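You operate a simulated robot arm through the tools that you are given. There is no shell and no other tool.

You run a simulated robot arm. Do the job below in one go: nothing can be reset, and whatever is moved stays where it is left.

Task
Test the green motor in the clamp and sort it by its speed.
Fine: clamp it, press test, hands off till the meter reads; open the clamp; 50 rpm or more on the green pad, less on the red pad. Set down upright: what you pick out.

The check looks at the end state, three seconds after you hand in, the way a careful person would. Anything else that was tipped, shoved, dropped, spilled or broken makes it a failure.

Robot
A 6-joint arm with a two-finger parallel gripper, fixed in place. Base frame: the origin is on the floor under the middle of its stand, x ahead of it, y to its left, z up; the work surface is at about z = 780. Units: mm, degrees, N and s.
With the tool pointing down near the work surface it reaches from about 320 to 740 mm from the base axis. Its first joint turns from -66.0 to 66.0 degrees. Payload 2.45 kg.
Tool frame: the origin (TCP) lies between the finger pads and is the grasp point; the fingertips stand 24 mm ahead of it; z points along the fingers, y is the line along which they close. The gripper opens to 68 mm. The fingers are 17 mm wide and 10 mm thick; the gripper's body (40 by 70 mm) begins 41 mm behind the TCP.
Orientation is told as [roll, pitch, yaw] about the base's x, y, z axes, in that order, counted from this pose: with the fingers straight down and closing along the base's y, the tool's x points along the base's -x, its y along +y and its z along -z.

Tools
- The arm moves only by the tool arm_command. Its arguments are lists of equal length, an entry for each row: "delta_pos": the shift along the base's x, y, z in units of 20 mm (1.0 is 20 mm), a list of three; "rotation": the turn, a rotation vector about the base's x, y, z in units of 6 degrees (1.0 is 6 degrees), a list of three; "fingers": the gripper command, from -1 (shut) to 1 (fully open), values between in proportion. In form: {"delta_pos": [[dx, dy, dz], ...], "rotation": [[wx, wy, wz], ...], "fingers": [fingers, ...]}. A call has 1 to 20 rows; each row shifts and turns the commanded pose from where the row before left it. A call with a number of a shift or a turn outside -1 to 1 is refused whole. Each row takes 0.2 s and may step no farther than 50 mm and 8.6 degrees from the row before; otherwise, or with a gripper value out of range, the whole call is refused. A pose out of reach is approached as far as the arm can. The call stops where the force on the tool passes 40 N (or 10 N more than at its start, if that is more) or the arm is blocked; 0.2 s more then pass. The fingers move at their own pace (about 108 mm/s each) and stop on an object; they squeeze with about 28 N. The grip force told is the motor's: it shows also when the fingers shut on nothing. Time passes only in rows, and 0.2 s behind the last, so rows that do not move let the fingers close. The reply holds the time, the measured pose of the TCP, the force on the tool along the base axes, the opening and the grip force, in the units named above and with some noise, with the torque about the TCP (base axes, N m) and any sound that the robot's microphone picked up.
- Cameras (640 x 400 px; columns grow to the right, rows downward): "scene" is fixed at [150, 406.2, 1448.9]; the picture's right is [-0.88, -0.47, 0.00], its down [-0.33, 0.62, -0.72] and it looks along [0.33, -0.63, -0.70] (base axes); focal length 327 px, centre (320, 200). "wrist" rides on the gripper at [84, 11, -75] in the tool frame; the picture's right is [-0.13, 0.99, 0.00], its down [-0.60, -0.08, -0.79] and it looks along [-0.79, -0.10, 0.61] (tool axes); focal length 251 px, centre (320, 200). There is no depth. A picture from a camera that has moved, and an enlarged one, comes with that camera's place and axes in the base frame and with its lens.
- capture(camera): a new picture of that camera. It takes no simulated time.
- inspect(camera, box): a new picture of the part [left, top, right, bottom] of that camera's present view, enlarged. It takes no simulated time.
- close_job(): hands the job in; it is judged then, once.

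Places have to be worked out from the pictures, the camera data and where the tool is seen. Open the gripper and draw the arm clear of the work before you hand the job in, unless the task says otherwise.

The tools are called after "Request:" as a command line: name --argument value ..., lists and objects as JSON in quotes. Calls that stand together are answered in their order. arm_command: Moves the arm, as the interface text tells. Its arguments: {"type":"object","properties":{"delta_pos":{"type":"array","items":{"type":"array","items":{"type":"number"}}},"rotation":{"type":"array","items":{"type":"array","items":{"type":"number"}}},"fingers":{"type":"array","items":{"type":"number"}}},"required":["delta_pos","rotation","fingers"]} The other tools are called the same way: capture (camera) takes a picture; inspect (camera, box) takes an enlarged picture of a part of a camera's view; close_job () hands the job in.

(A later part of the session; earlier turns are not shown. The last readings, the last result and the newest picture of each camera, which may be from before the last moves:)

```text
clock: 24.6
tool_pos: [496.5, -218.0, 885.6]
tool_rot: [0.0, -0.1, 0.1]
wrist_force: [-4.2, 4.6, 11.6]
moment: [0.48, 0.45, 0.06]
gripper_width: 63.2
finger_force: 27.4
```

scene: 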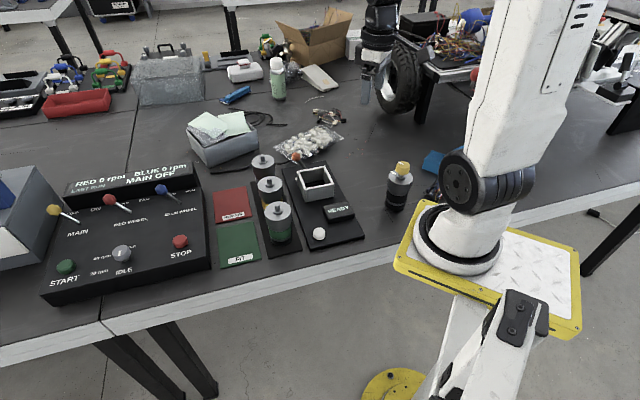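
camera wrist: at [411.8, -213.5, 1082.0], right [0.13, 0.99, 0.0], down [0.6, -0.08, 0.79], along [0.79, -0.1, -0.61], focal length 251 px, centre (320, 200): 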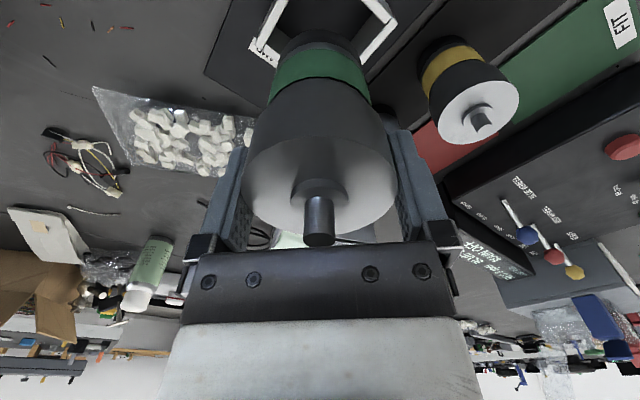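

The downward force flipped to +11.6 N, so the motor's foot has met the clamp floor at TCP z of about 885. I check the pictures before letting go.

Request:
inspect --camera "scene" --box '[285, 130, 355, 210]'

Request:
capture --camera "wrist"

Request:
inspect --camera "wrist" --box '[200, 0, 440, 150]'

```text
5.00 times, centred on (320, 170) of scene
camera zoom: at [149.7, 406.4, 1448.9], right [-0.88, -0.47, 0.0], down [-0.33, 0.62, -0.72], along [0.33, -0.63, -0.7], focal length 1634 px, centre (320, 350)
```

zoom: 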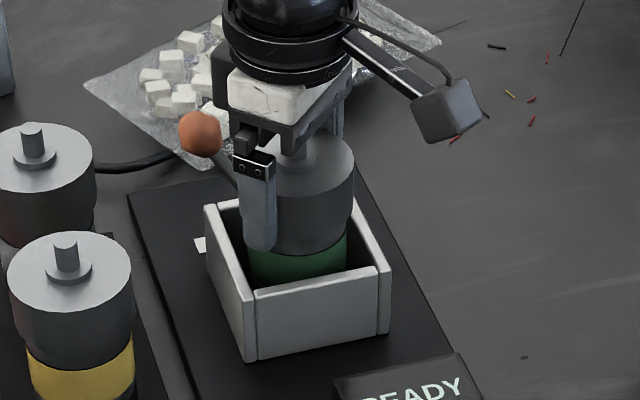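

```text
taken
camera wrist: at [412.6, -209.7, 961.1], right [0.13, 0.99, 0.0], down [0.6, -0.08, 0.79], along [0.79, -0.1, -0.61], focal length 251 px, centre (320, 200)
```

wrist: 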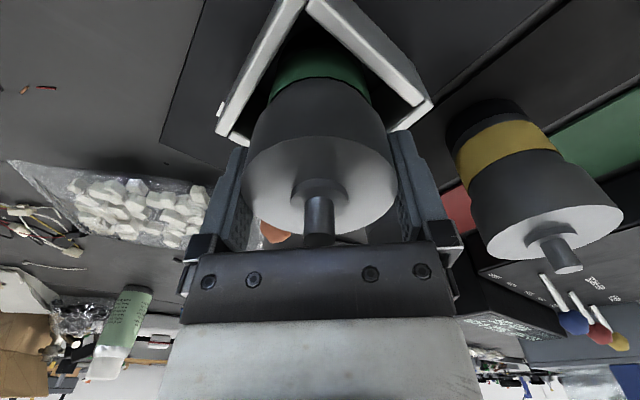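

```text
2.67 times, centred on (320, 75) of wrist
camera zoom: at [412.6, -209.7, 961.1], right [0.13, 0.99, 0.0], down [0.6, -0.08, 0.79], along [0.79, -0.1, -0.61], focal length 670 px, centre (320, 533)
```

zoom: 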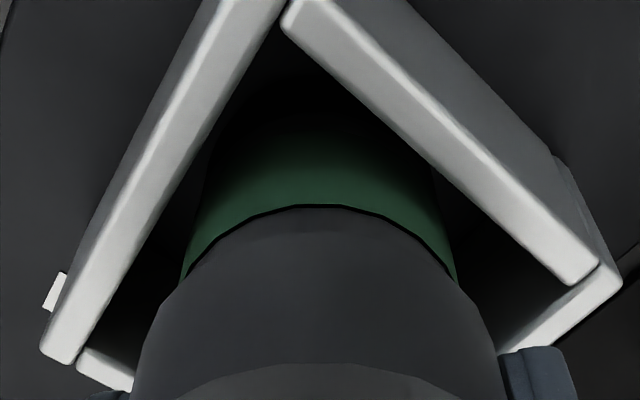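

The motor stands upright on the clamp floor. I ease off 1 mm of preload, then open the fingers.

Request:
arm_command --delta_pos '[[0, 0, 0.04], [0, 0, 0], [0, 0, 0], [0, 0, 0], [0, 0, 0]]' --rotation '[[0, 0, 0], [0, 0, 0], [0, 0, 0], [0, 0, 0], [0, 0, 0]]' --fingers '[-1, -1, 1, 1, 1]'

Request:
inspect --camera "wrist" --box '[170, 20, 470, 270]'

Request:
inspect --camera "scene" --box '[285, 130, 355, 210]'

```text
clock: 25.8
tool_pos: [495.5, -219.6, 886.4]
tool_rot: [0.0, 0.0, 0.0]
wrist_force: [0.0, -0.3, 0.4]
moment: [0.02, 0.01, -0.01]
gripper_width: 68.3
finger_force: 0.0
```

```text
1.60 times, centred on (320, 145) of wrist
camera zoom: at [412.5, -209.9, 961.0], right [0.13, 0.99, 0.0], down [0.6, -0.08, 0.79], along [0.79, -0.1, -0.61], focal length 402 px, centre (320, 288)
```

zoom: 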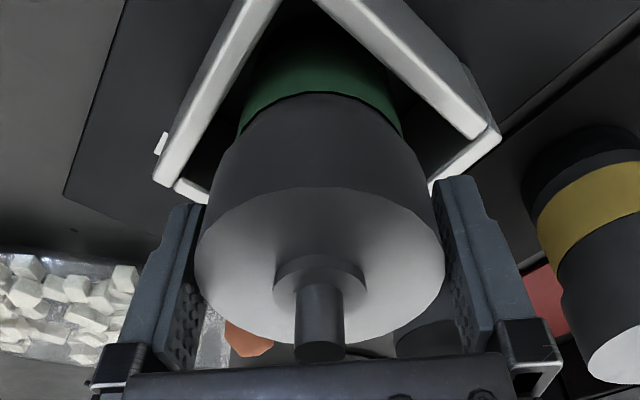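

```text
5.00 times, centred on (320, 170) of scene
camera zoom: at [150.0, 406.2, 1448.9], right [-0.88, -0.47, 0.0], down [-0.33, 0.62, -0.72], along [0.33, -0.63, -0.7], focal length 1634 px, centre (320, 350)
```

zoom: 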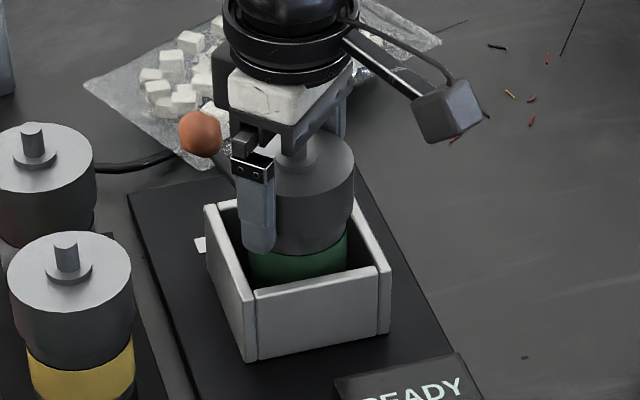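

The gripper is free of the motor with zero force. I rise straight up and clear of it.

Request:
arm_command --delta_pos '[[0, 0, 0.3], [0, 0, 0.5], [0, 0, 0.8], [0, 0, 0.8], [0, 0, 0.8], [0, 0, 0.8], [0, 0, 0.8], [0, 0, 0.2], [0, 0, 0]]' --rotation '[[0, 0, 0], [0, 0, 0], [0, 0, 0], [0, 0, 0], [0, 0, 0], [0, 0, 0], [0, 0, 0], [0, 0, 0], [0, 0, 0]]' --fingers '[1, 1, 1, 1, 1, 1, 1, 1, 1]'

Request:
capture --camera "wrist"

Request:
inspect --camera "scene" --box '[270, 120, 370, 250]'

Request:
inspect --camera "wrist" --box '[210, 0, 430, 180]'

```text
clock: 27.8
tool_pos: [496.2, -217.7, 986.6]
tool_rot: [0.0, 0.1, 0.1]
wrist_force: [-0.3, 0.7, 0.0]
moment: [0.03, -0.02, 0.02]
gripper_width: 68.0
finger_force: 0.0
```

```text
taken
camera wrist: at [412.9, -209.1, 1060.8], right [0.13, 0.99, 0.0], down [0.6, -0.08, 0.79], along [0.79, -0.1, -0.61], focal length 251 px, centre (320, 200)
```

wrist: 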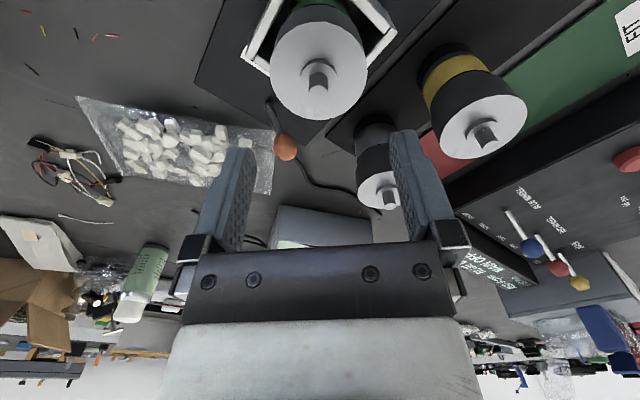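

```text
3.08 times, centred on (320, 185) of scene
camera zoom: at [150.0, 406.2, 1448.9], right [-0.88, -0.47, 0.0], down [-0.33, 0.62, -0.72], along [0.33, -0.63, -0.7], focal length 1006 px, centre (320, 246)
```

zoom: 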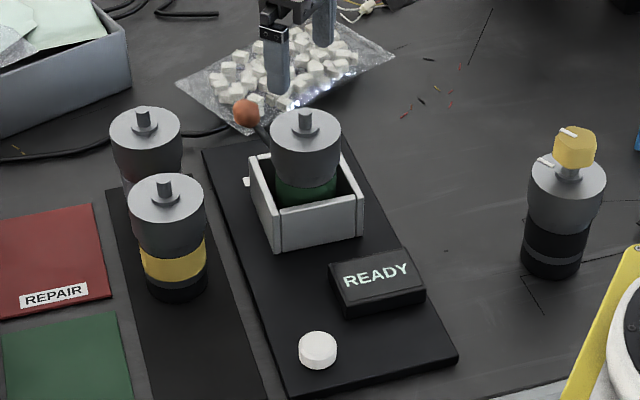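

```text
2.22 times, centred on (320, 90) of wrist
camera zoom: at [412.9, -209.1, 1060.8], right [0.13, 0.99, 0.0], down [0.6, -0.08, 0.79], along [0.79, -0.1, -0.61], focal length 559 px, centre (320, 444)
```

zoom: 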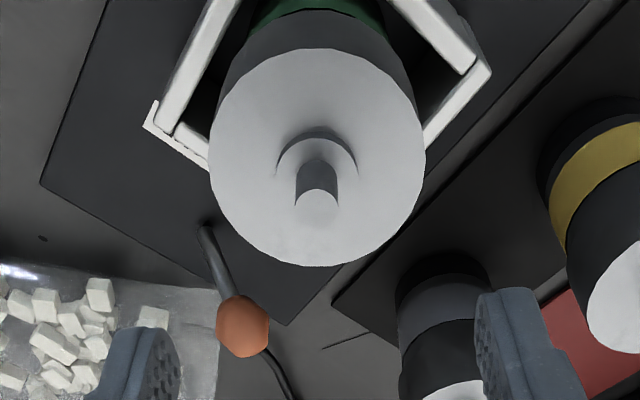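

The motor stands upright and free in the clamp. Next I turn the tool 45° so the closed fingers give a flat face across the lever's swing, and move above the OPEN side of the lever knob.

Request:
arm_command --delta_pos '[[0.69, -0.206, 0], [0.69, -0.206, 0], [0.69, -0.206, 0], [0.69, -0.206, 0], [0.69, -0.206, 0], [0.69, -0.206, 0], [0.69, -0.206, 0], [0.69, -0.206, 0], [0, 0, 0]]' --rotation '[[0, 0, 0.9375], [0, 0, 0.9375], [0, 0, 0.9375], [0, 0, 0.9375], [0, 0, 0.9375], [0, 0, 0.9375], [0, 0, 0.9375], [0, 0, 0.9375], [0, 0, 0]]' --fingers '[1, 1, -1, -1, -1, -1, -1, -1, -1]'

Request:
capture --camera "wrist"

Request:
inspect --camera "scene" --box '[260, 90, 360, 200]'

```text
clock: 29.8
tool_pos: [606.8, -252.6, 984.6]
tool_rot: [0.1, 0.0, 45.1]
wrist_force: [0.6, -0.3, -1.0]
moment: [0.02, 0.01, 0.01]
gripper_width: 0.0
finger_force: 23.8
```

```text
taken
camera wrist: at [540.3, -305.6, 1060.5], right [-0.61, 0.79, 0.0], down [0.48, 0.37, 0.79], along [0.63, 0.48, -0.61], focal length 251 px, centre (320, 200)
```

wrist: 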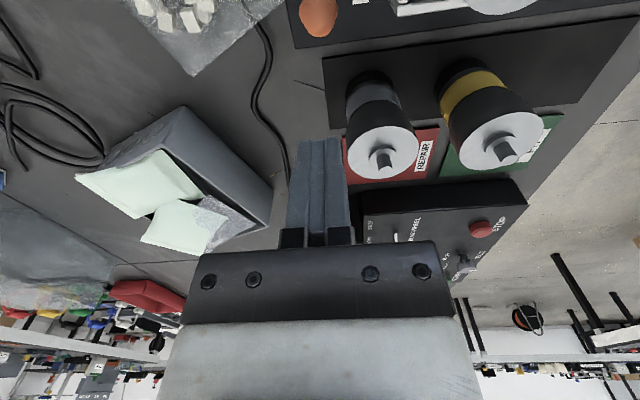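

```text
3.64 times, centred on (310, 145) of scene
camera zoom: at [150.0, 406.2, 1448.9], right [-0.88, -0.47, 0.0], down [-0.33, 0.62, -0.72], along [0.33, -0.63, -0.7], focal length 1189 px, centre (356, 400)
```

zoom: 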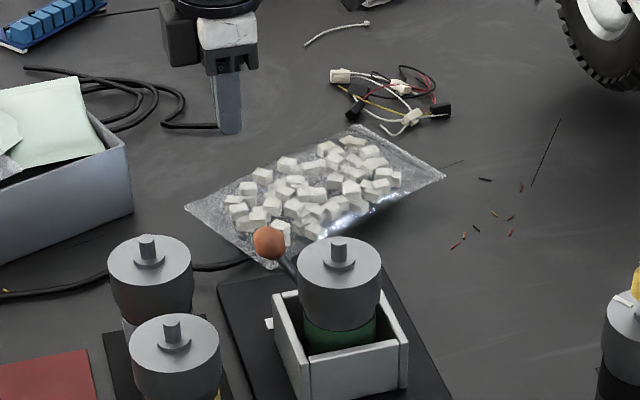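

The knob lies on the tool's line at about (588.5, -270), 25 mm from the tool axis along the swing. I back off 6 mm more for clearance and lower the closed fingers beside the knob on its OPEN side.

Request:
arm_command --delta_pos '[[0.21, 0.21, 0], [0, 0, -0.9], [0, 0, -0.9], [0, 0, -0.9], [0, 0, -0.9], [0, 0, -0.9], [0, 0, -0.9], [0, 0, -0.6], [0, 0, 0]]' --rotation '[[0, 0, 0], [0, 0, 0], [0, 0, 0], [0, 0, 0], [0, 0, 0], [0, 0, 0], [0, 0, 0], [0, 0, 0], [0, 0, 0]]' --fingers '[-1, -1, -1, -1, -1, -1, -1, -1, -1]'

Request:
capture --camera "wrist"

Request:
inspect --camera "scene" --box '[260, 100, 360, 210]'

```text
clock: 31.8
tool_pos: [609.3, -248.7, 867.3]
tool_rot: [0.1, 0.1, 44.9]
wrist_force: [0.0, 0.0, -1.0]
moment: [0.02, -0.01, -0.02]
gripper_width: 0.3
finger_force: 23.3
```

```text
taken
camera wrist: at [543.3, -301.5, 940.7], right [-0.61, 0.79, 0.0], down [0.48, 0.37, 0.79], along [0.63, 0.48, -0.61], focal length 251 px, centre (320, 200)
```

wrist: 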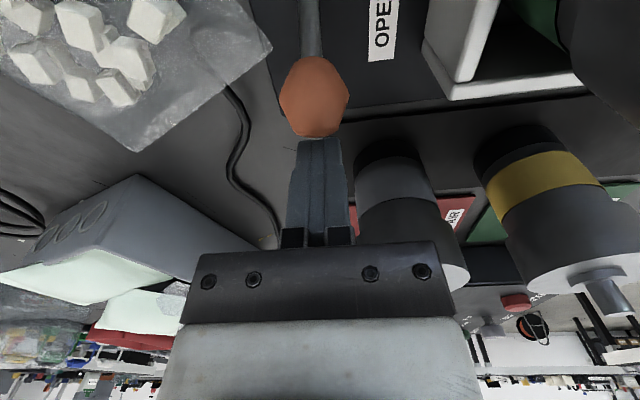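

```text
3.64 times, centred on (310, 155) of scene
camera zoom: at [150.0, 406.2, 1448.9], right [-0.88, -0.47, 0.0], down [-0.33, 0.62, -0.72], along [0.33, -0.63, -0.7], focal length 1189 px, centre (356, 364)
```

zoom: 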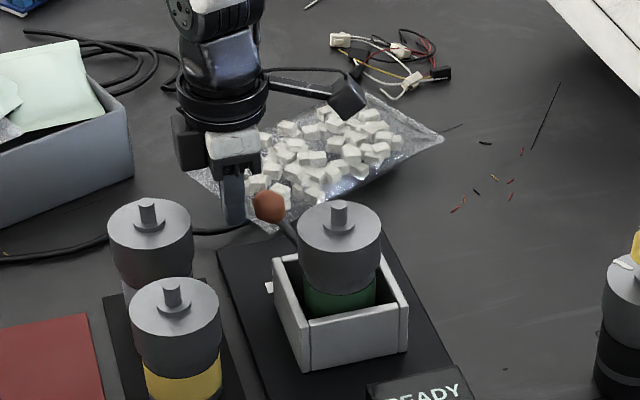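

The finger face is about 8 mm from the knob and square to its swing. I push toward -x-y in small steps, watching the force.

Request:
arm_command --delta_pos '[[-0.2, -0.2, 0], [-0.2, -0.2, 0], [-0.2, -0.2, 0], [-0.2, -0.2, 0], [-0.2, -0.2, 0], [-0.2, -0.2, 0]]' --rotation '[[0, 0, 0], [0, 0, 0], [0, 0, 0], [0, 0, 0], [0, 0, 0], [0, 0, 0]]' --fingers '[-1, -1, -1, -1, -1, -1]'

Request:
capture --camera "wrist"

Request:
inspect --camera "scene" --box '[270, 110, 370, 210]'

```text
clock: 33.2
tool_pos: [585.1, -272.7, 864.2]
tool_rot: [0.1, 0.0, 44.9]
wrist_force: [0.3, 0.5, 0.1]
moment: [-0.01, -0.02, 0.01]
gripper_width: 0.1
finger_force: 23.6
```

```text
taken
camera wrist: at [518.7, -325.1, 939.8], right [-0.61, 0.79, 0.0], down [0.48, 0.37, 0.79], along [0.63, 0.48, -0.61], focal length 251 px, centre (320, 200)
```

wrist: 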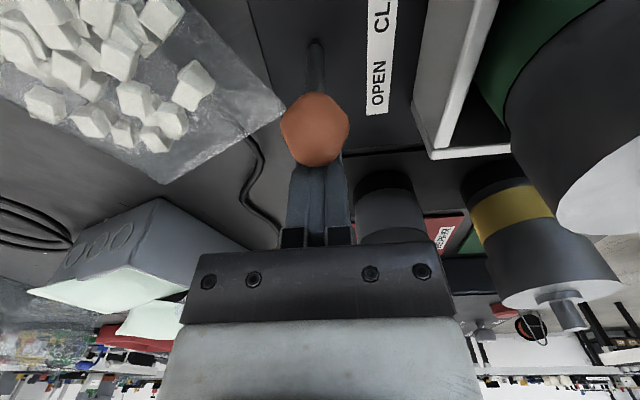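

```text
4.00 times, centred on (320, 160) of scene
camera zoom: at [150.0, 406.2, 1448.9], right [-0.88, -0.47, 0.0], down [-0.33, 0.62, -0.72], along [0.33, -0.63, -0.7], focal length 1308 px, centre (320, 360)
```

zoom: 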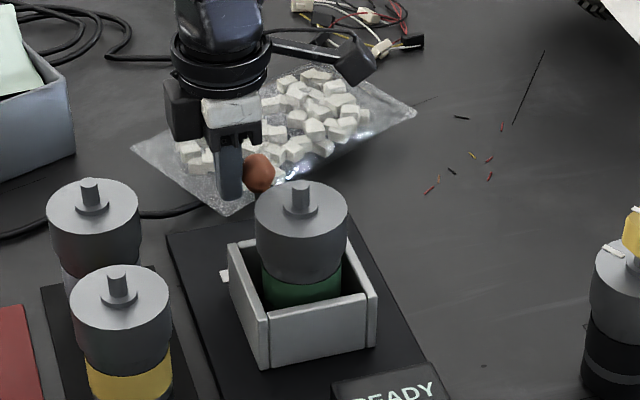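

The lever follows with little force and is now about upright. I keep pushing toward CLAMP.

Request:
arm_command --delta_pos '[[-0.2, -0.2, 0], [-0.2, -0.2, 0], [-0.2, -0.2, 0], [-0.2, -0.2, 0], [-0.15, -0.15, 0]]' --rotation '[[0, 0, 0], [0, 0, 0], [0, 0, 0], [0, 0, 0], [0, 0, 0]]' --fingers '[-1, -1, -1, -1, -1]'

Request:
capture --camera "wrist"

Request:
inspect --camera "scene" --box '[270, 110, 370, 210]'

```text
clock: 34.4
tool_pos: [565.6, -291.0, 866.3]
tool_rot: [0.0, 0.0, 45.0]
wrist_force: [0.8, -0.9, 0.0]
moment: [0.0, -0.02, -0.01]
gripper_width: 0.1
finger_force: 23.9
```

```text
taken
camera wrist: at [499.8, -344.0, 940.5], right [-0.61, 0.79, 0.0], down [0.48, 0.37, 0.79], along [0.63, 0.48, -0.61], focal length 251 px, centre (320, 200)
```

wrist: 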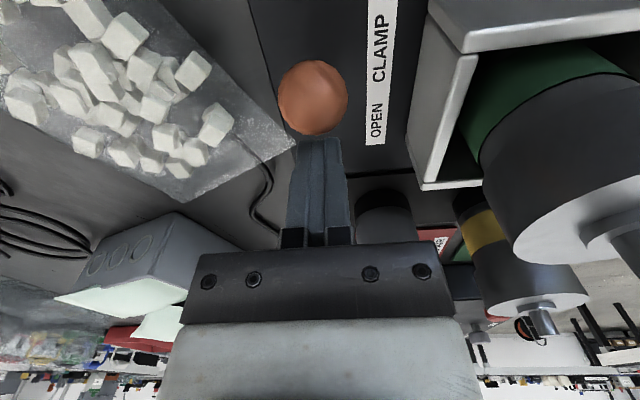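

```text
4.00 times, centred on (320, 160) of scene
camera zoom: at [150.0, 406.2, 1448.9], right [-0.88, -0.47, 0.0], down [-0.33, 0.62, -0.72], along [0.33, -0.63, -0.7], focal length 1308 px, centre (320, 360)
```

zoom: 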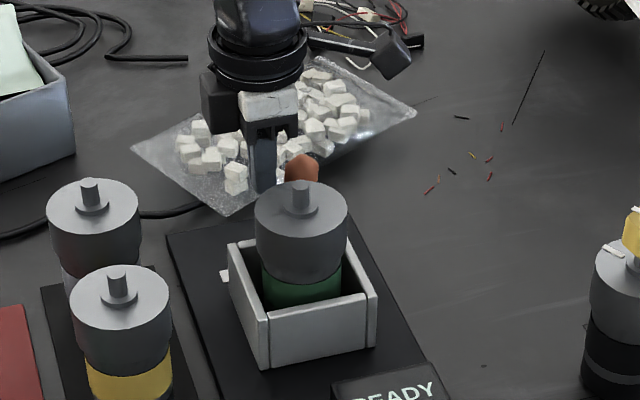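

The knob has snapped ahead of the fingers toward CLAMP. I follow it a bit further to make sure the lever is on its end stop, then look at the jaws.

Request:
arm_command --delta_pos '[[-0.15, -0.15, 0], [-0.15, -0.15, 0], [-0.1, -0.1, 0], [0, 0, 0]]' --rotation '[[0, 0, 0], [0, 0, 0], [0, 0, 0], [0, 0, 0]]' --fingers '[-1, -1, -1, -1]'

Request:
capture --camera "wrist"

Request:
inspect --camera "scene" --box '[285, 140, 355, 220]'

```text
clock: 35.4
tool_pos: [561.2, -296.9, 866.7]
tool_rot: [-0.1, -0.1, 45.1]
wrist_force: [24.9, 23.8, -1.4]
moment: [0.59, -0.62, -0.03]
gripper_width: 0.2
finger_force: 23.7
```

```text
taken
camera wrist: at [495.1, -349.1, 940.7], right [-0.61, 0.79, 0.0], down [0.48, 0.37, 0.8], along [0.63, 0.48, -0.61], focal length 251 px, centre (320, 200)
```

wrist: 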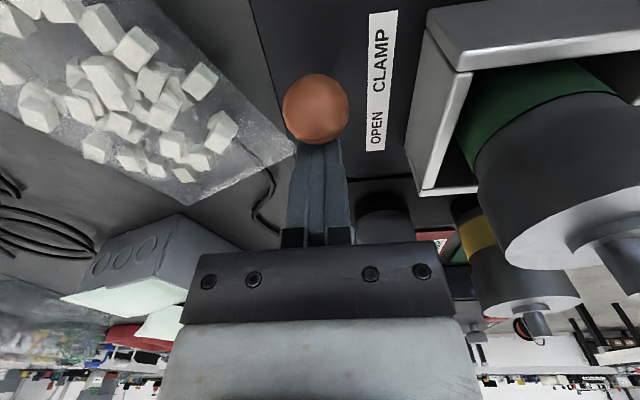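

```text
5.00 times, centred on (320, 180) of scene
camera zoom: at [150.6, 406.8, 1448.7], right [-0.88, -0.47, 0.0], down [-0.33, 0.62, -0.72], along [0.33, -0.63, -0.7], focal length 1634 px, centre (320, 300)
```

zoom: 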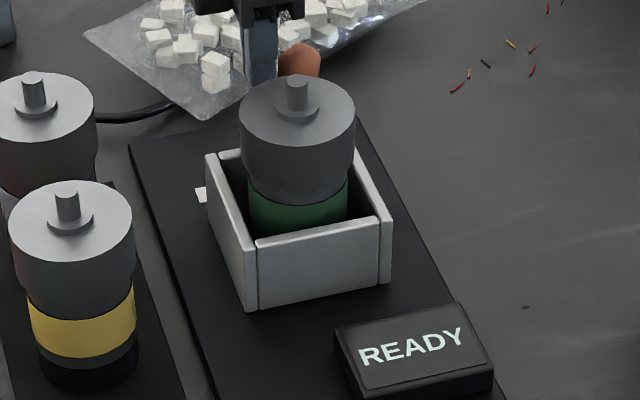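

There is now 34 N against the end stop, so the lever is fully on CLAMP. I back the fingers off, rise, and move over toward the white test button while turning the tool back straight.

Request:
arm_command --delta_pos '[[0.3, 0.3, 0], [0.2, 0.2, 0], [0, 0, 0.8], [0, 0, 0.9], [0, 0, 0.9], [0, 0, 0.9], [0, 0, 0.9], [0, 0, 0.9], [0, 0, 0.7], [0, 0, 0]]' --rotation '[[0, 0, 0], [0, 0, 0], [0, 0, 0], [0, 0, 0], [0, 0, 0], [0, 0, 0], [0, 0, 0], [0, 0, 0], [0, 0, 0], [0, 0, 0]]' --fingers '[-1, -1, -1, -1, -1, -1, -1, -1, -1, -1]'

Request:
capture --camera "scene"

Request:
inspect --camera "scene" --box '[285, 140, 355, 220]'

```text
clock: 37.6
tool_pos: [567.7, -290.3, 988.3]
tool_rot: [-0.1, 0.0, 44.9]
wrist_force: [-0.3, 0.7, -0.9]
moment: [0.03, 0.01, 0.0]
gripper_width: 0.0
finger_force: 23.2
```

```text
taken
```

scene: 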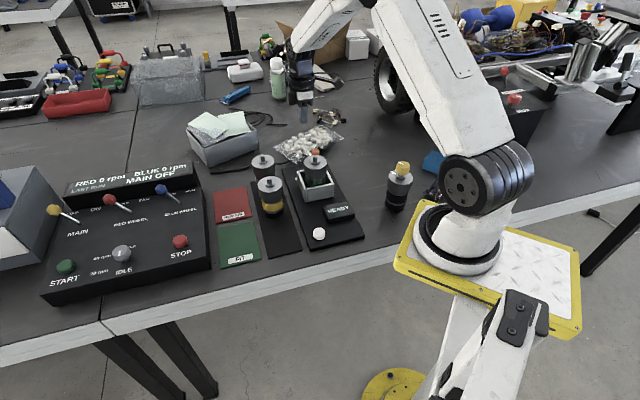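

```text
5.00 times, centred on (320, 180) of scene
camera zoom: at [150.0, 406.2, 1448.9], right [-0.88, -0.47, 0.0], down [-0.33, 0.62, -0.72], along [0.33, -0.63, -0.7], focal length 1634 px, centre (320, 300)
```

zoom: 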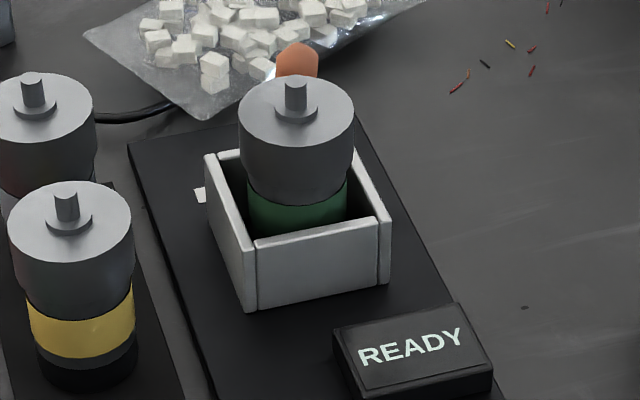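

The lever stays on CLAMP and the meter shows READY. I move over to the test button, straightening the tool on the way.

Request:
arm_command --delta_pos '[[-0.67, 0.888, 0], [-0.67, 0.888, 0], [-0.67, 0.888, 0], [-0.67, 0.888, 0], [-0.67, 0.888, 0], [-0.67, 0.888, 0], [-0.67, 0.888, 0], [-0.67, 0.888, 0], [-0.67, 0.888, -0.5], [-0.67, 0.888, -0.5], [-0.67, 0.888, -0.5], [-0.67, 0.888, -0.5], [0, 0, -0.5], [0, 0, -0.5], [0, 0, 0]]' --rotation '[[0, 0, -0.625], [0, 0, -0.625], [0, 0, -0.625], [0, 0, -0.625], [0, 0, -0.625], [0, 0, -0.625], [0, 0, -0.625], [0, 0, -0.625], [0, 0, -0.625], [0, 0, -0.625], [0, 0, -0.625], [0, 0, -0.625], [0, 0, 0], [0, 0, 0], [0, 0, 0]]' --fingers '[-1, -1, -1, -1, -1, -1, -1, -1, -1, -1, -1, -1, -1, -1, -1]'

Request:
capture --camera "wrist"

Request:
inspect --camera "scene" --box '[260, 140, 370, 260]'

```text
clock: 40.8
tool_pos: [406.2, -75.3, 926.1]
tool_rot: [-0.1, 0.0, -0.2]
wrist_force: [0.5, 0.3, -0.2]
moment: [-0.02, 0.01, -0.02]
gripper_width: 0.1
finger_force: 23.4
```

```text
taken
camera wrist: at [323.7, -65.7, 1000.8], right [0.13, 0.99, 0.0], down [0.6, -0.08, 0.79], along [0.79, -0.1, -0.61], focal length 251 px, centre (320, 200)
```

wrist: 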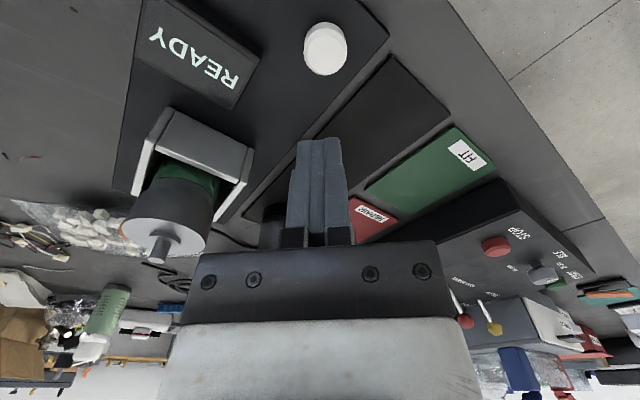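

```text
3.33 times, centred on (315, 200) of scene
camera zoom: at [150.0, 406.2, 1448.9], right [-0.88, -0.47, 0.0], down [-0.33, 0.62, -0.72], along [0.33, -0.63, -0.7], focal length 1090 px, centre (337, 200)
```

zoom: 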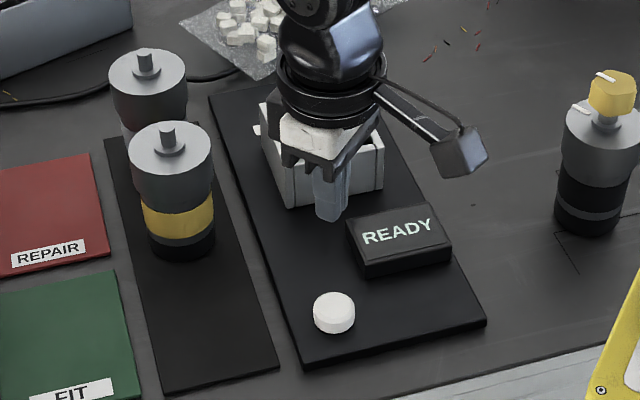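

The white button lies about 4 mm back and 5 mm to the left of the tool axis, with its top near z 803. I shift and lower the closed fingertips to about 12 mm above it.

Request:
arm_command --delta_pos '[[-0.185, 0.245, -0.5], [0, 0, -0.9], [0, 0, -0.9], [0, 0, -0.9], [0, 0, -0.8], [0, 0, -0.3], [0, 0, 0]]' --rotation '[[0, 0, 0], [0, 0, 0], [0, 0, 0], [0, 0, 0], [0, 0, 0], [0, 0, 0], [0, 0, 0]]' --fingers '[-1, -1, -1, -1, -1, -1, -1]'

Request:
inspect --camera "wrist" --box '[240, 60, 400, 200]'

Request:
inspect --camera "scene" --box '[285, 190, 345, 250]'

```text
clock: 42.4
tool_pos: [405.4, -69.1, 840.4]
tool_rot: [-0.1, 0.0, -0.1]
wrist_force: [-0.2, 0.4, -0.4]
moment: [-0.07, -0.01, -0.04]
gripper_width: 0.0
finger_force: 23.4
```

```text
2.86 times, centred on (320, 130) of wrist
camera zoom: at [321.8, -59.6, 914.3], right [0.13, 0.99, 0.0], down [0.6, -0.08, 0.79], along [0.79, -0.1, -0.61], focal length 718 px, centre (320, 400)
```

zoom: 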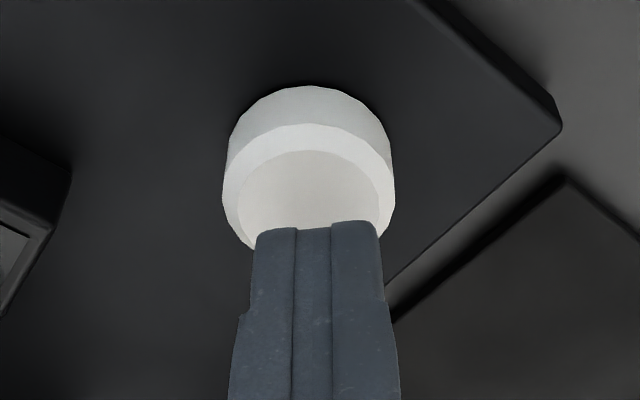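

```text
6.67 times, centred on (315, 220) of scene
camera zoom: at [150.0, 406.2, 1448.9], right [-0.88, -0.47, 0.0], down [-0.33, 0.62, -0.72], along [0.33, -0.63, -0.7], focal length 2179 px, centre (353, 67)
```

zoom: 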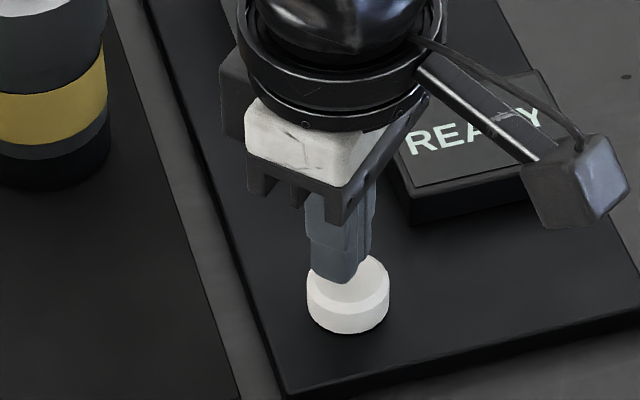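

The fingertip is a little ahead and left of the button's centre. I correct by about 3 mm back and 2 mm right, then press down gently in small steps.

Request:
arm_command --delta_pos '[[-0.15, -0.09, 0], [0, 0, -0.2], [0, 0, -0.15], [0, 0, -0.1], [0, 0, -0.1]]' --rotation '[[0, 0, 0], [0, 0, 0], [0, 0, 0], [0, 0, 0], [0, 0, 0]]' --fingers '[-1, -1, -1, -1, -1]'

Request:
inspect --camera "wrist" --box '[240, 60, 400, 200]'

Request:
inspect --camera "scene" --box '[285, 150, 355, 250]'

```text
clock: 43.6
tool_pos: [401.8, -71.4, 828.3]
tool_rot: [0.0, 0.0, -0.1]
wrist_force: [-1.2, 1.5, 3.2]
moment: [0.02, 0.04, -0.01]
gripper_width: 0.2
finger_force: 23.4
heard: click
```

```text
2.86 times, centred on (320, 130) of wrist
camera zoom: at [318.4, -62.2, 903.2], right [0.13, 0.99, 0.0], down [0.6, -0.08, 0.79], along [0.79, -0.1, -0.61], focal length 718 px, centre (320, 400)
```

zoom: 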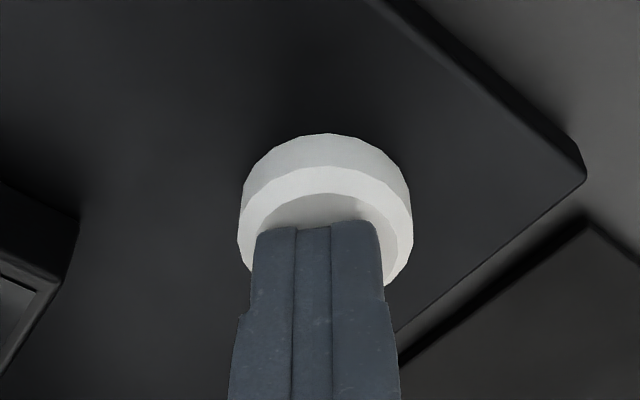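

```text
4.00 times, centred on (320, 200) of scene
camera zoom: at [149.9, 406.2, 1448.9], right [-0.88, -0.47, 0.0], down [-0.33, 0.62, -0.72], along [0.33, -0.63, -0.7], focal length 1308 px, centre (320, 200)
```

zoom: 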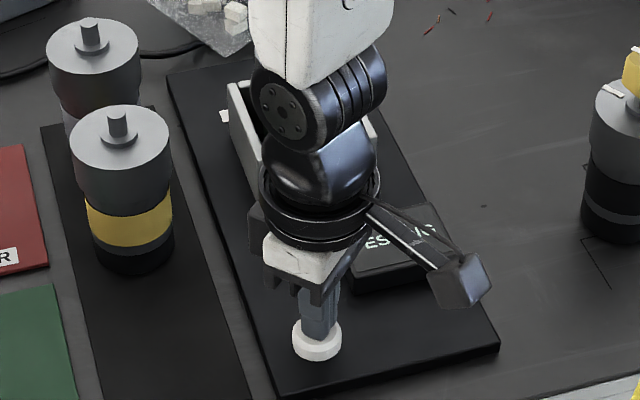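

A click was heard and the meter changed to "TESTING". I lift straight off the button and keep clear while it runs.

Request:
arm_command --delta_pos '[[0, 0, 0.3], [0, 0, 0.8], [0, 0, 0.9], [0, 0, 0.9], [0, 0, 0.9], [0, 0, 0.9], [0, 0, 0.9], [0, 0, 0.9], [0, 0, 0.9], [0, 0, 0]]' --rotation '[[0, 0, 0], [0, 0, 0], [0, 0, 0], [0, 0, 0], [0, 0, 0], [0, 0, 0], [0, 0, 0], [0, 0, 0], [0, 0, 0], [0, 0, 0]]' --fingers '[-1, -1, -1, -1, -1, -1, -1, -1, -1, -1]'

Request:
capture --camera "wrist"

Request:
inspect --camera "scene" --box '[270, 130, 370, 250]'

```text
clock: 45.8
tool_pos: [400.6, -71.5, 976.5]
tool_rot: [0.0, -0.1, -0.2]
wrist_force: [-0.5, 0.3, 0.2]
moment: [-0.03, -0.03, 0.02]
gripper_width: 0.0
finger_force: 23.5
```

```text
taken
camera wrist: at [317.1, -62.1, 1051.3], right [0.13, 0.99, 0.0], down [0.6, -0.08, 0.79], along [0.79, -0.1, -0.61], focal length 251 px, centre (320, 200)
```

wrist: 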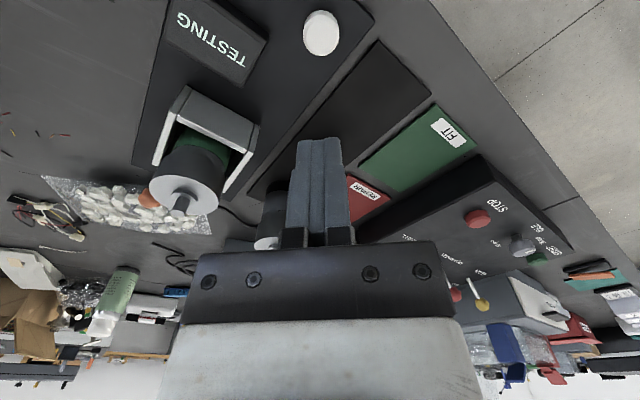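

```text
3.33 times, centred on (320, 190) of scene
camera zoom: at [150.0, 406.2, 1448.9], right [-0.88, -0.47, 0.0], down [-0.33, 0.62, -0.72], along [0.33, -0.63, -0.7], focal length 1090 px, centre (320, 233)
```

zoom: 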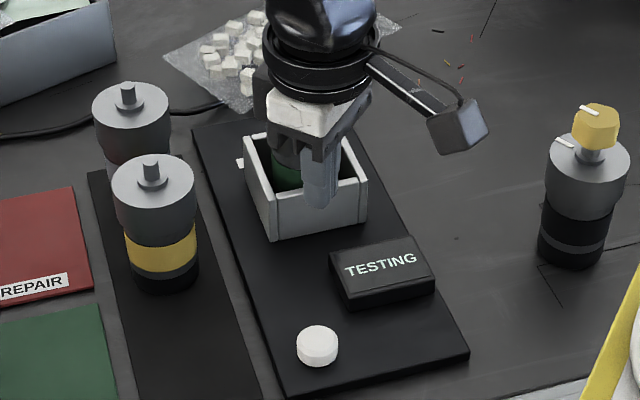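

The meter still says TESTING. I hold still and wait four seconds.

Request:
arm_command --delta_pos '[[0, 0, 0], [0, 0, 0], [0, 0, 0], [0, 0, 0], [0, 0, 0], [0, 0, 0], [0, 0, 0], [0, 0, 0], [0, 0, 0], [0, 0, 0], [0, 0, 0], [0, 0, 0], [0, 0, 0], [0, 0, 0], [0, 0, 0], [0, 0, 0], [0, 0, 0], [0, 0, 0], [0, 0, 0], [0, 0, 0]]' --rotation '[[0, 0, 0], [0, 0, 0], [0, 0, 0], [0, 0, 0], [0, 0, 0], [0, 0, 0], [0, 0, 0], [0, 0, 0], [0, 0, 0], [0, 0, 0], [0, 0, 0], [0, 0, 0], [0, 0, 0], [0, 0, 0], [0, 0, 0], [0, 0, 0], [0, 0, 0], [0, 0, 0], [0, 0, 0], [0, 0, 0]]' --fingers '[-1, -1, -1, -1, -1, -1, -1, -1, -1, -1, -1, -1, -1, -1, -1, -1, -1, -1, -1, -1]'

Request:
inspect --camera "scene" --box '[270, 130, 370, 250]'

```text
clock: 50.0
tool_pos: [400.6, -72.7, 976.6]
tool_rot: [0.0, -0.1, -0.1]
wrist_force: [0.3, -0.7, -0.1]
moment: [0.01, 0.02, 0.0]
gripper_width: 0.0
finger_force: 23.4
```

```text
3.33 times, centred on (320, 190) of scene
camera zoom: at [150.0, 406.2, 1448.9], right [-0.88, -0.47, 0.0], down [-0.33, 0.62, -0.72], along [0.33, -0.63, -0.7], focal length 1090 px, centre (320, 233)
```

zoom: 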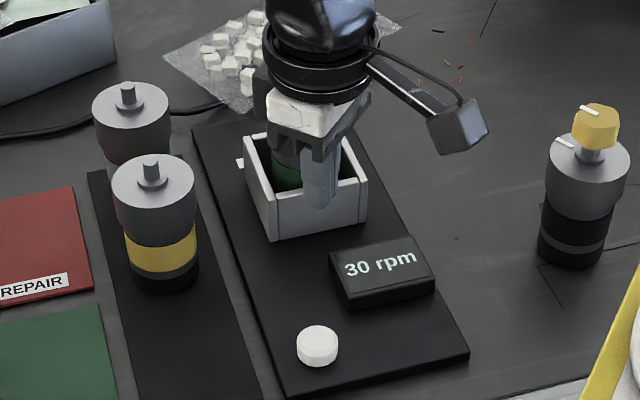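

The meter reads what looks like 30 rpm. I zoom in to be sure, and wait another second to check it's steady.

Request:
inspect --camera "scene" --box '[318, 195, 358, 225]'

Request:
arm_command --delta_pos '[[0, 0, 0], [0, 0, 0], [0, 0, 0], [0, 0, 0], [0, 0, 0], [0, 0, 0], [0, 0, 0]]' --rotation '[[0, 0, 0], [0, 0, 0], [0, 0, 0], [0, 0, 0], [0, 0, 0], [0, 0, 0], [0, 0, 0]]' --fingers '[-1, -1, -1, -1, -1, -1, -1]'

Request:
inspect --camera "scene" --box '[318, 195, 358, 225]'

Request:
inspect --camera "wrist" --box '[130, 0, 290, 240]'

```text
13.33 times, centred on (338, 210) of scene
camera zoom: at [150.0, 406.2, 1448.9], right [-0.88, -0.47, 0.0], down [-0.33, 0.62, -0.72], along [0.33, -0.63, -0.7], focal length 4359 px, centre (80, 67)
```

zoom: 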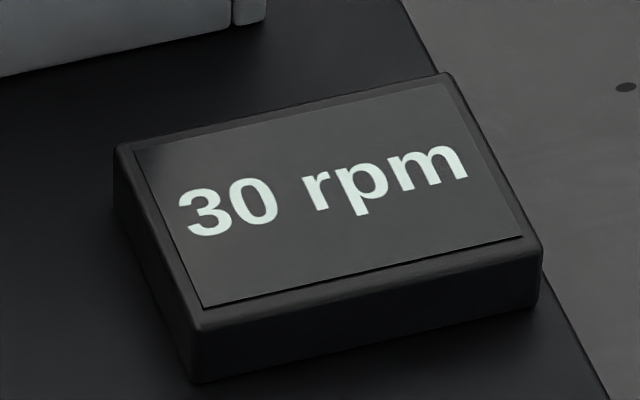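

```text
clock: 51.6
tool_pos: [400.7, -71.8, 976.5]
tool_rot: [0.1, -0.1, -0.2]
wrist_force: [-0.2, -0.4, -0.9]
moment: [0.01, -0.01, 0.01]
gripper_width: 0.0
finger_force: 23.2
```

```text
13.33 times, centred on (338, 210) of scene
camera zoom: at [150.0, 406.2, 1448.9], right [-0.88, -0.47, 0.0], down [-0.33, 0.62, -0.72], along [0.33, -0.63, -0.7], focal length 4359 px, centre (80, 67)
```

zoom: 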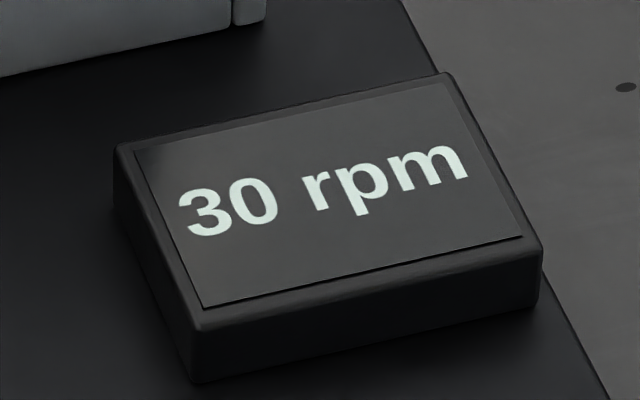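

```text
1.67 times, centred on (210, 120) of wrist
camera zoom: at [317.2, -62.1, 1051.1], right [0.13, 0.99, 0.0], down [0.6, -0.08, 0.79], along [0.79, -0.1, -0.61], focal length 419 px, centre (503, 333)
```

zoom: 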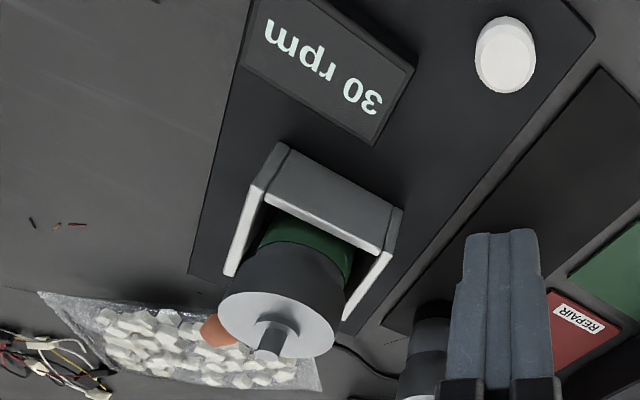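

The reading is a steady 30 rpm, below 50, so this motor goes on the red REPAIR pad. First I open the clamp, so I move with the tool turned 45° to the CLAMP side of the lever knob.

Request:
arm_command --delta_pos '[[0.437, -0.94, 0.1], [0.437, -0.94, 0.1], [0.437, -0.94, 0.1], [0.437, -0.94, 0.1], [0.437, -0.94, 0.1], [0.437, -0.94, 0], [0.437, -0.94, 0], [0.437, -0.94, 0], [0.437, -0.94, 0], [0.437, -0.94, 0], [0.437, -0.94, 0], [0.437, -0.94, 0], [0.437, -0.94, 0], [0.437, -0.94, 0], [0, 0, 0]]' --rotation '[[0, 0, 0.536], [0, 0, 0.536], [0, 0, 0.536], [0, 0, 0.536], [0, 0, 0.536], [0, 0, 0.536], [0, 0, 0.536], [0, 0, 0.536], [0, 0, 0.536], [0, 0, 0.536], [0, 0, 0.536], [0, 0, 0.536], [0, 0, 0.536], [0, 0, 0.536], [0, 0, 0]]' --fingers '[-1, -1, -1, -1, -1, -1, -1, -1, -1, -1, -1, -1, -1, -1, -1]'

Request:
capture --camera "wrist"

Request:
inspect --camera "scene" --box '[270, 100, 370, 210]'

```text
clock: 54.8
tool_pos: [523.9, -334.5, 985.6]
tool_rot: [-0.1, 0.1, 45.1]
wrist_force: [-0.3, -0.3, 0.1]
moment: [-0.02, 0.02, 0.01]
gripper_width: 0.0
finger_force: 23.4
```

```text
taken
camera wrist: at [458.0, -388.0, 1060.8], right [-0.61, 0.79, 0.0], down [0.48, 0.37, 0.79], along [0.63, 0.48, -0.61], focal length 251 px, centre (320, 200)
```

wrist: 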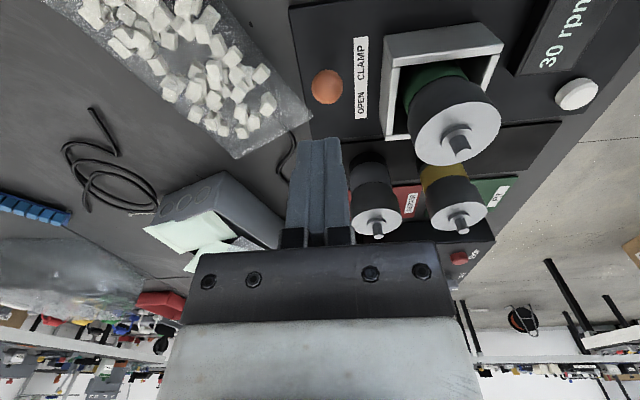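

```text
3.64 times, centred on (320, 155) of scene
camera zoom: at [150.0, 406.2, 1448.9], right [-0.88, -0.47, 0.0], down [-0.33, 0.62, -0.72], along [0.33, -0.63, -0.7], focal length 1189 px, centre (320, 364)
```

zoom: 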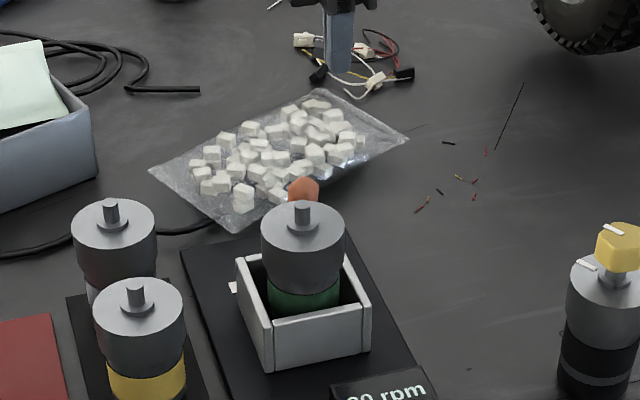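

The knob is at about (546, -312, 844), 32 mm ahead of the tool along the swing. I lower the closed fingers beside it on the CLAMP side.

Request:
arm_command --delta_pos '[[0, 0, -0.9], [0, 0, -0.9], [0, 0, -0.9], [0, 0, -0.9], [0, 0, -0.9], [0, 0, -0.9], [0, 0, -0.9], [0, 0, -0.1], [0, 0, 0]]' --rotation '[[0, 0, 0], [0, 0, 0], [0, 0, 0], [0, 0, 0], [0, 0, 0], [0, 0, 0], [0, 0, 0], [0, 0, 0], [0, 0, 0]]' --fingers '[-1, -1, -1, -1, -1, -1, -1, -1, -1]'

Request:
capture --camera "wrist"

Request:
inspect --camera "scene" --box '[270, 100, 370, 210]'

```text
clock: 56.8
tool_pos: [524.5, -335.2, 859.0]
tool_rot: [-0.1, 0.0, 44.9]
wrist_force: [-0.1, 0.4, 0.1]
moment: [0.01, 0.0, -0.01]
gripper_width: 0.0
finger_force: 23.6
```

```text
taken
camera wrist: at [457.9, -388.3, 933.2], right [-0.61, 0.79, 0.0], down [0.48, 0.37, 0.79], along [0.63, 0.48, -0.61], focal length 251 px, centre (320, 200)
```

wrist: 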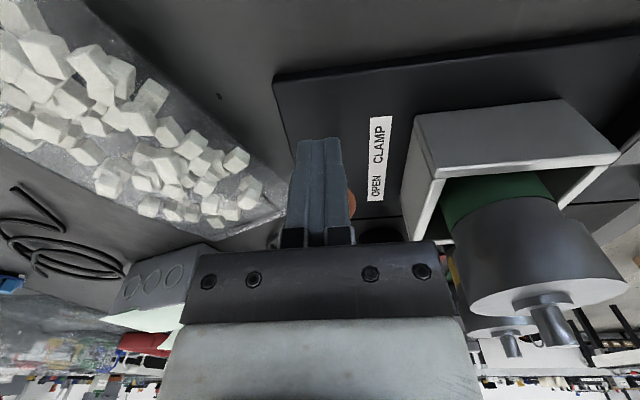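

```text
3.64 times, centred on (320, 155) of scene
camera zoom: at [150.0, 406.2, 1448.9], right [-0.88, -0.47, 0.0], down [-0.33, 0.62, -0.72], along [0.33, -0.63, -0.7], focal length 1189 px, centre (320, 364)
```

zoom: 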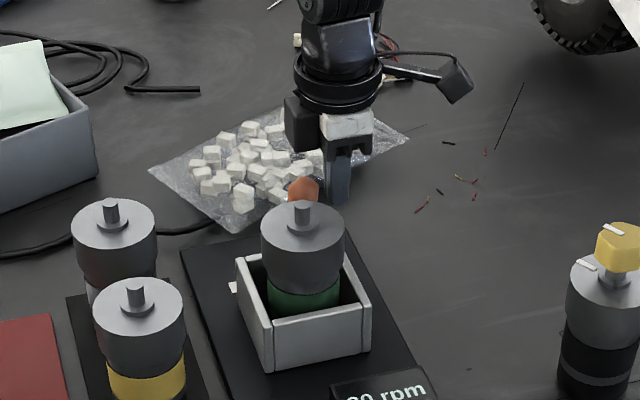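

The knob sits just beyond the fingers, on line. I push toward +x+y, toward OPEN, in small steps.

Request:
arm_command --delta_pos '[[0.2, 0.2, 0], [0.2, 0.2, 0], [0.2, 0.2, 0], [0.2, 0.2, 0], [0.2, 0.2, 0], [0.2, 0.2, 0], [0.2, 0.2, 0], [0.2, 0.2, 0]]' --rotation '[[0, 0, 0], [0, 0, 0], [0, 0, 0], [0, 0, 0], [0, 0, 0], [0, 0, 0], [0, 0, 0], [0, 0, 0]]' --fingers '[-1, -1, -1, -1, -1, -1, -1, -1]'

Request:
capture --camera "wrist"

Request:
inspect --camera "scene" --box '[270, 100, 370, 210]'

```text
clock: 58.6
tool_pos: [555.6, -302.1, 857.4]
tool_rot: [0.0, 0.0, 45.0]
wrist_force: [0.7, 0.8, -0.8]
moment: [0.0, -0.02, 0.01]
gripper_width: 0.0
finger_force: 23.7
```

```text
taken
camera wrist: at [489.2, -355.4, 933.2], right [-0.61, 0.79, 0.0], down [0.48, 0.37, 0.79], along [0.63, 0.48, -0.61], focal length 251 px, centre (320, 200)
```

wrist: 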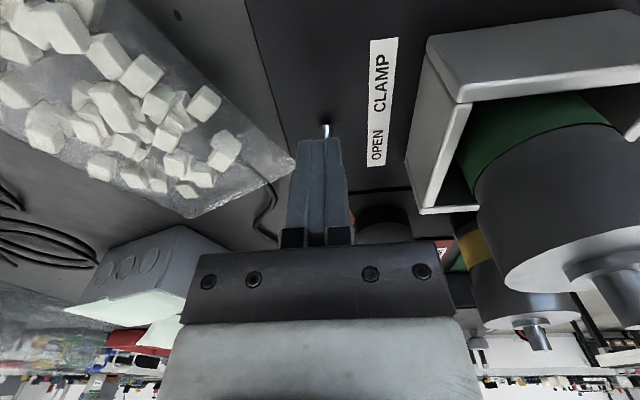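

```text
3.64 times, centred on (320, 155) of scene
camera zoom: at [150.0, 406.2, 1448.9], right [-0.88, -0.47, 0.0], down [-0.33, 0.62, -0.72], along [0.33, -0.63, -0.7], focal length 1189 px, centre (320, 364)
```

zoom: 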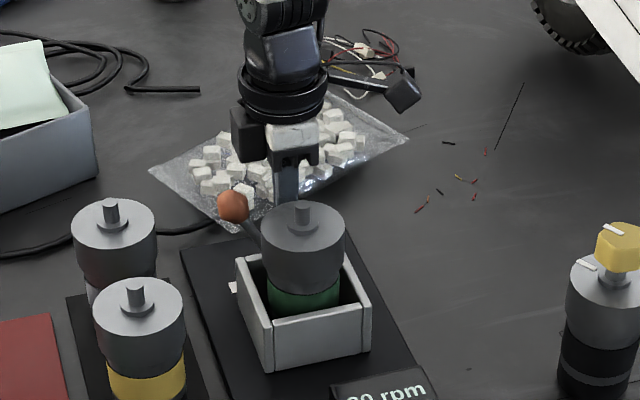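

The lever has snapped over, and the knob is at exactly the same pixel as at the start, so the clamp is OPEN. I rise clear and go back above the motor, turning the tool straight again.

Request:
arm_command --delta_pos '[[-0.2, -0.2, 0], [0, 0, 0.8], [0, 0, 0.9], [0, 0, 0.9], [0, 0, 0.9], [0, 0, 0.9], [0, 0, 0.9], [0, 0, 0.9], [0, 0, 0.3], [0, 0, 0]]' --rotation '[[0, 0, 0], [0, 0, 0], [0, 0, 0], [0, 0, 0], [0, 0, 0], [0, 0, 0], [0, 0, 0], [0, 0, 0], [0, 0, 0], [0, 0, 0]]' --fingers '[-1, -1, -1, -1, -1, -1, -1, -1, -1, -1]'

Request:
inspect --camera "scene" --box '[280, 130, 360, 220]'

```text
clock: 60.8
tool_pos: [550.3, -307.5, 989.4]
tool_rot: [0.1, 0.1, 45.0]
wrist_force: [0.0, 0.1, 0.3]
moment: [-0.01, 0.02, 0.0]
gripper_width: 0.1
finger_force: 23.4
```

```text
4.44 times, centred on (320, 175) of scene
camera zoom: at [150.0, 406.2, 1448.9], right [-0.88, -0.47, 0.0], down [-0.33, 0.62, -0.72], along [0.33, -0.63, -0.7], focal length 1453 px, centre (320, 311)
```

zoom: 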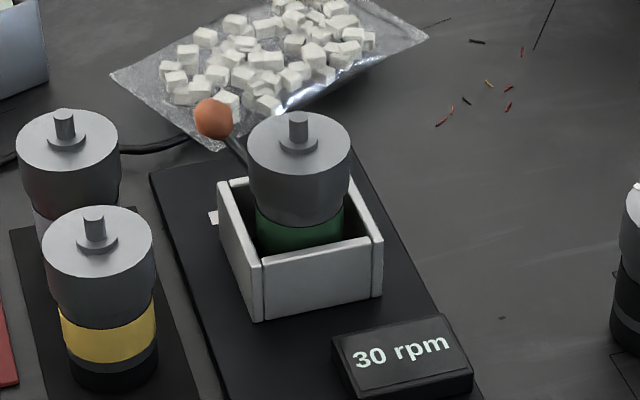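

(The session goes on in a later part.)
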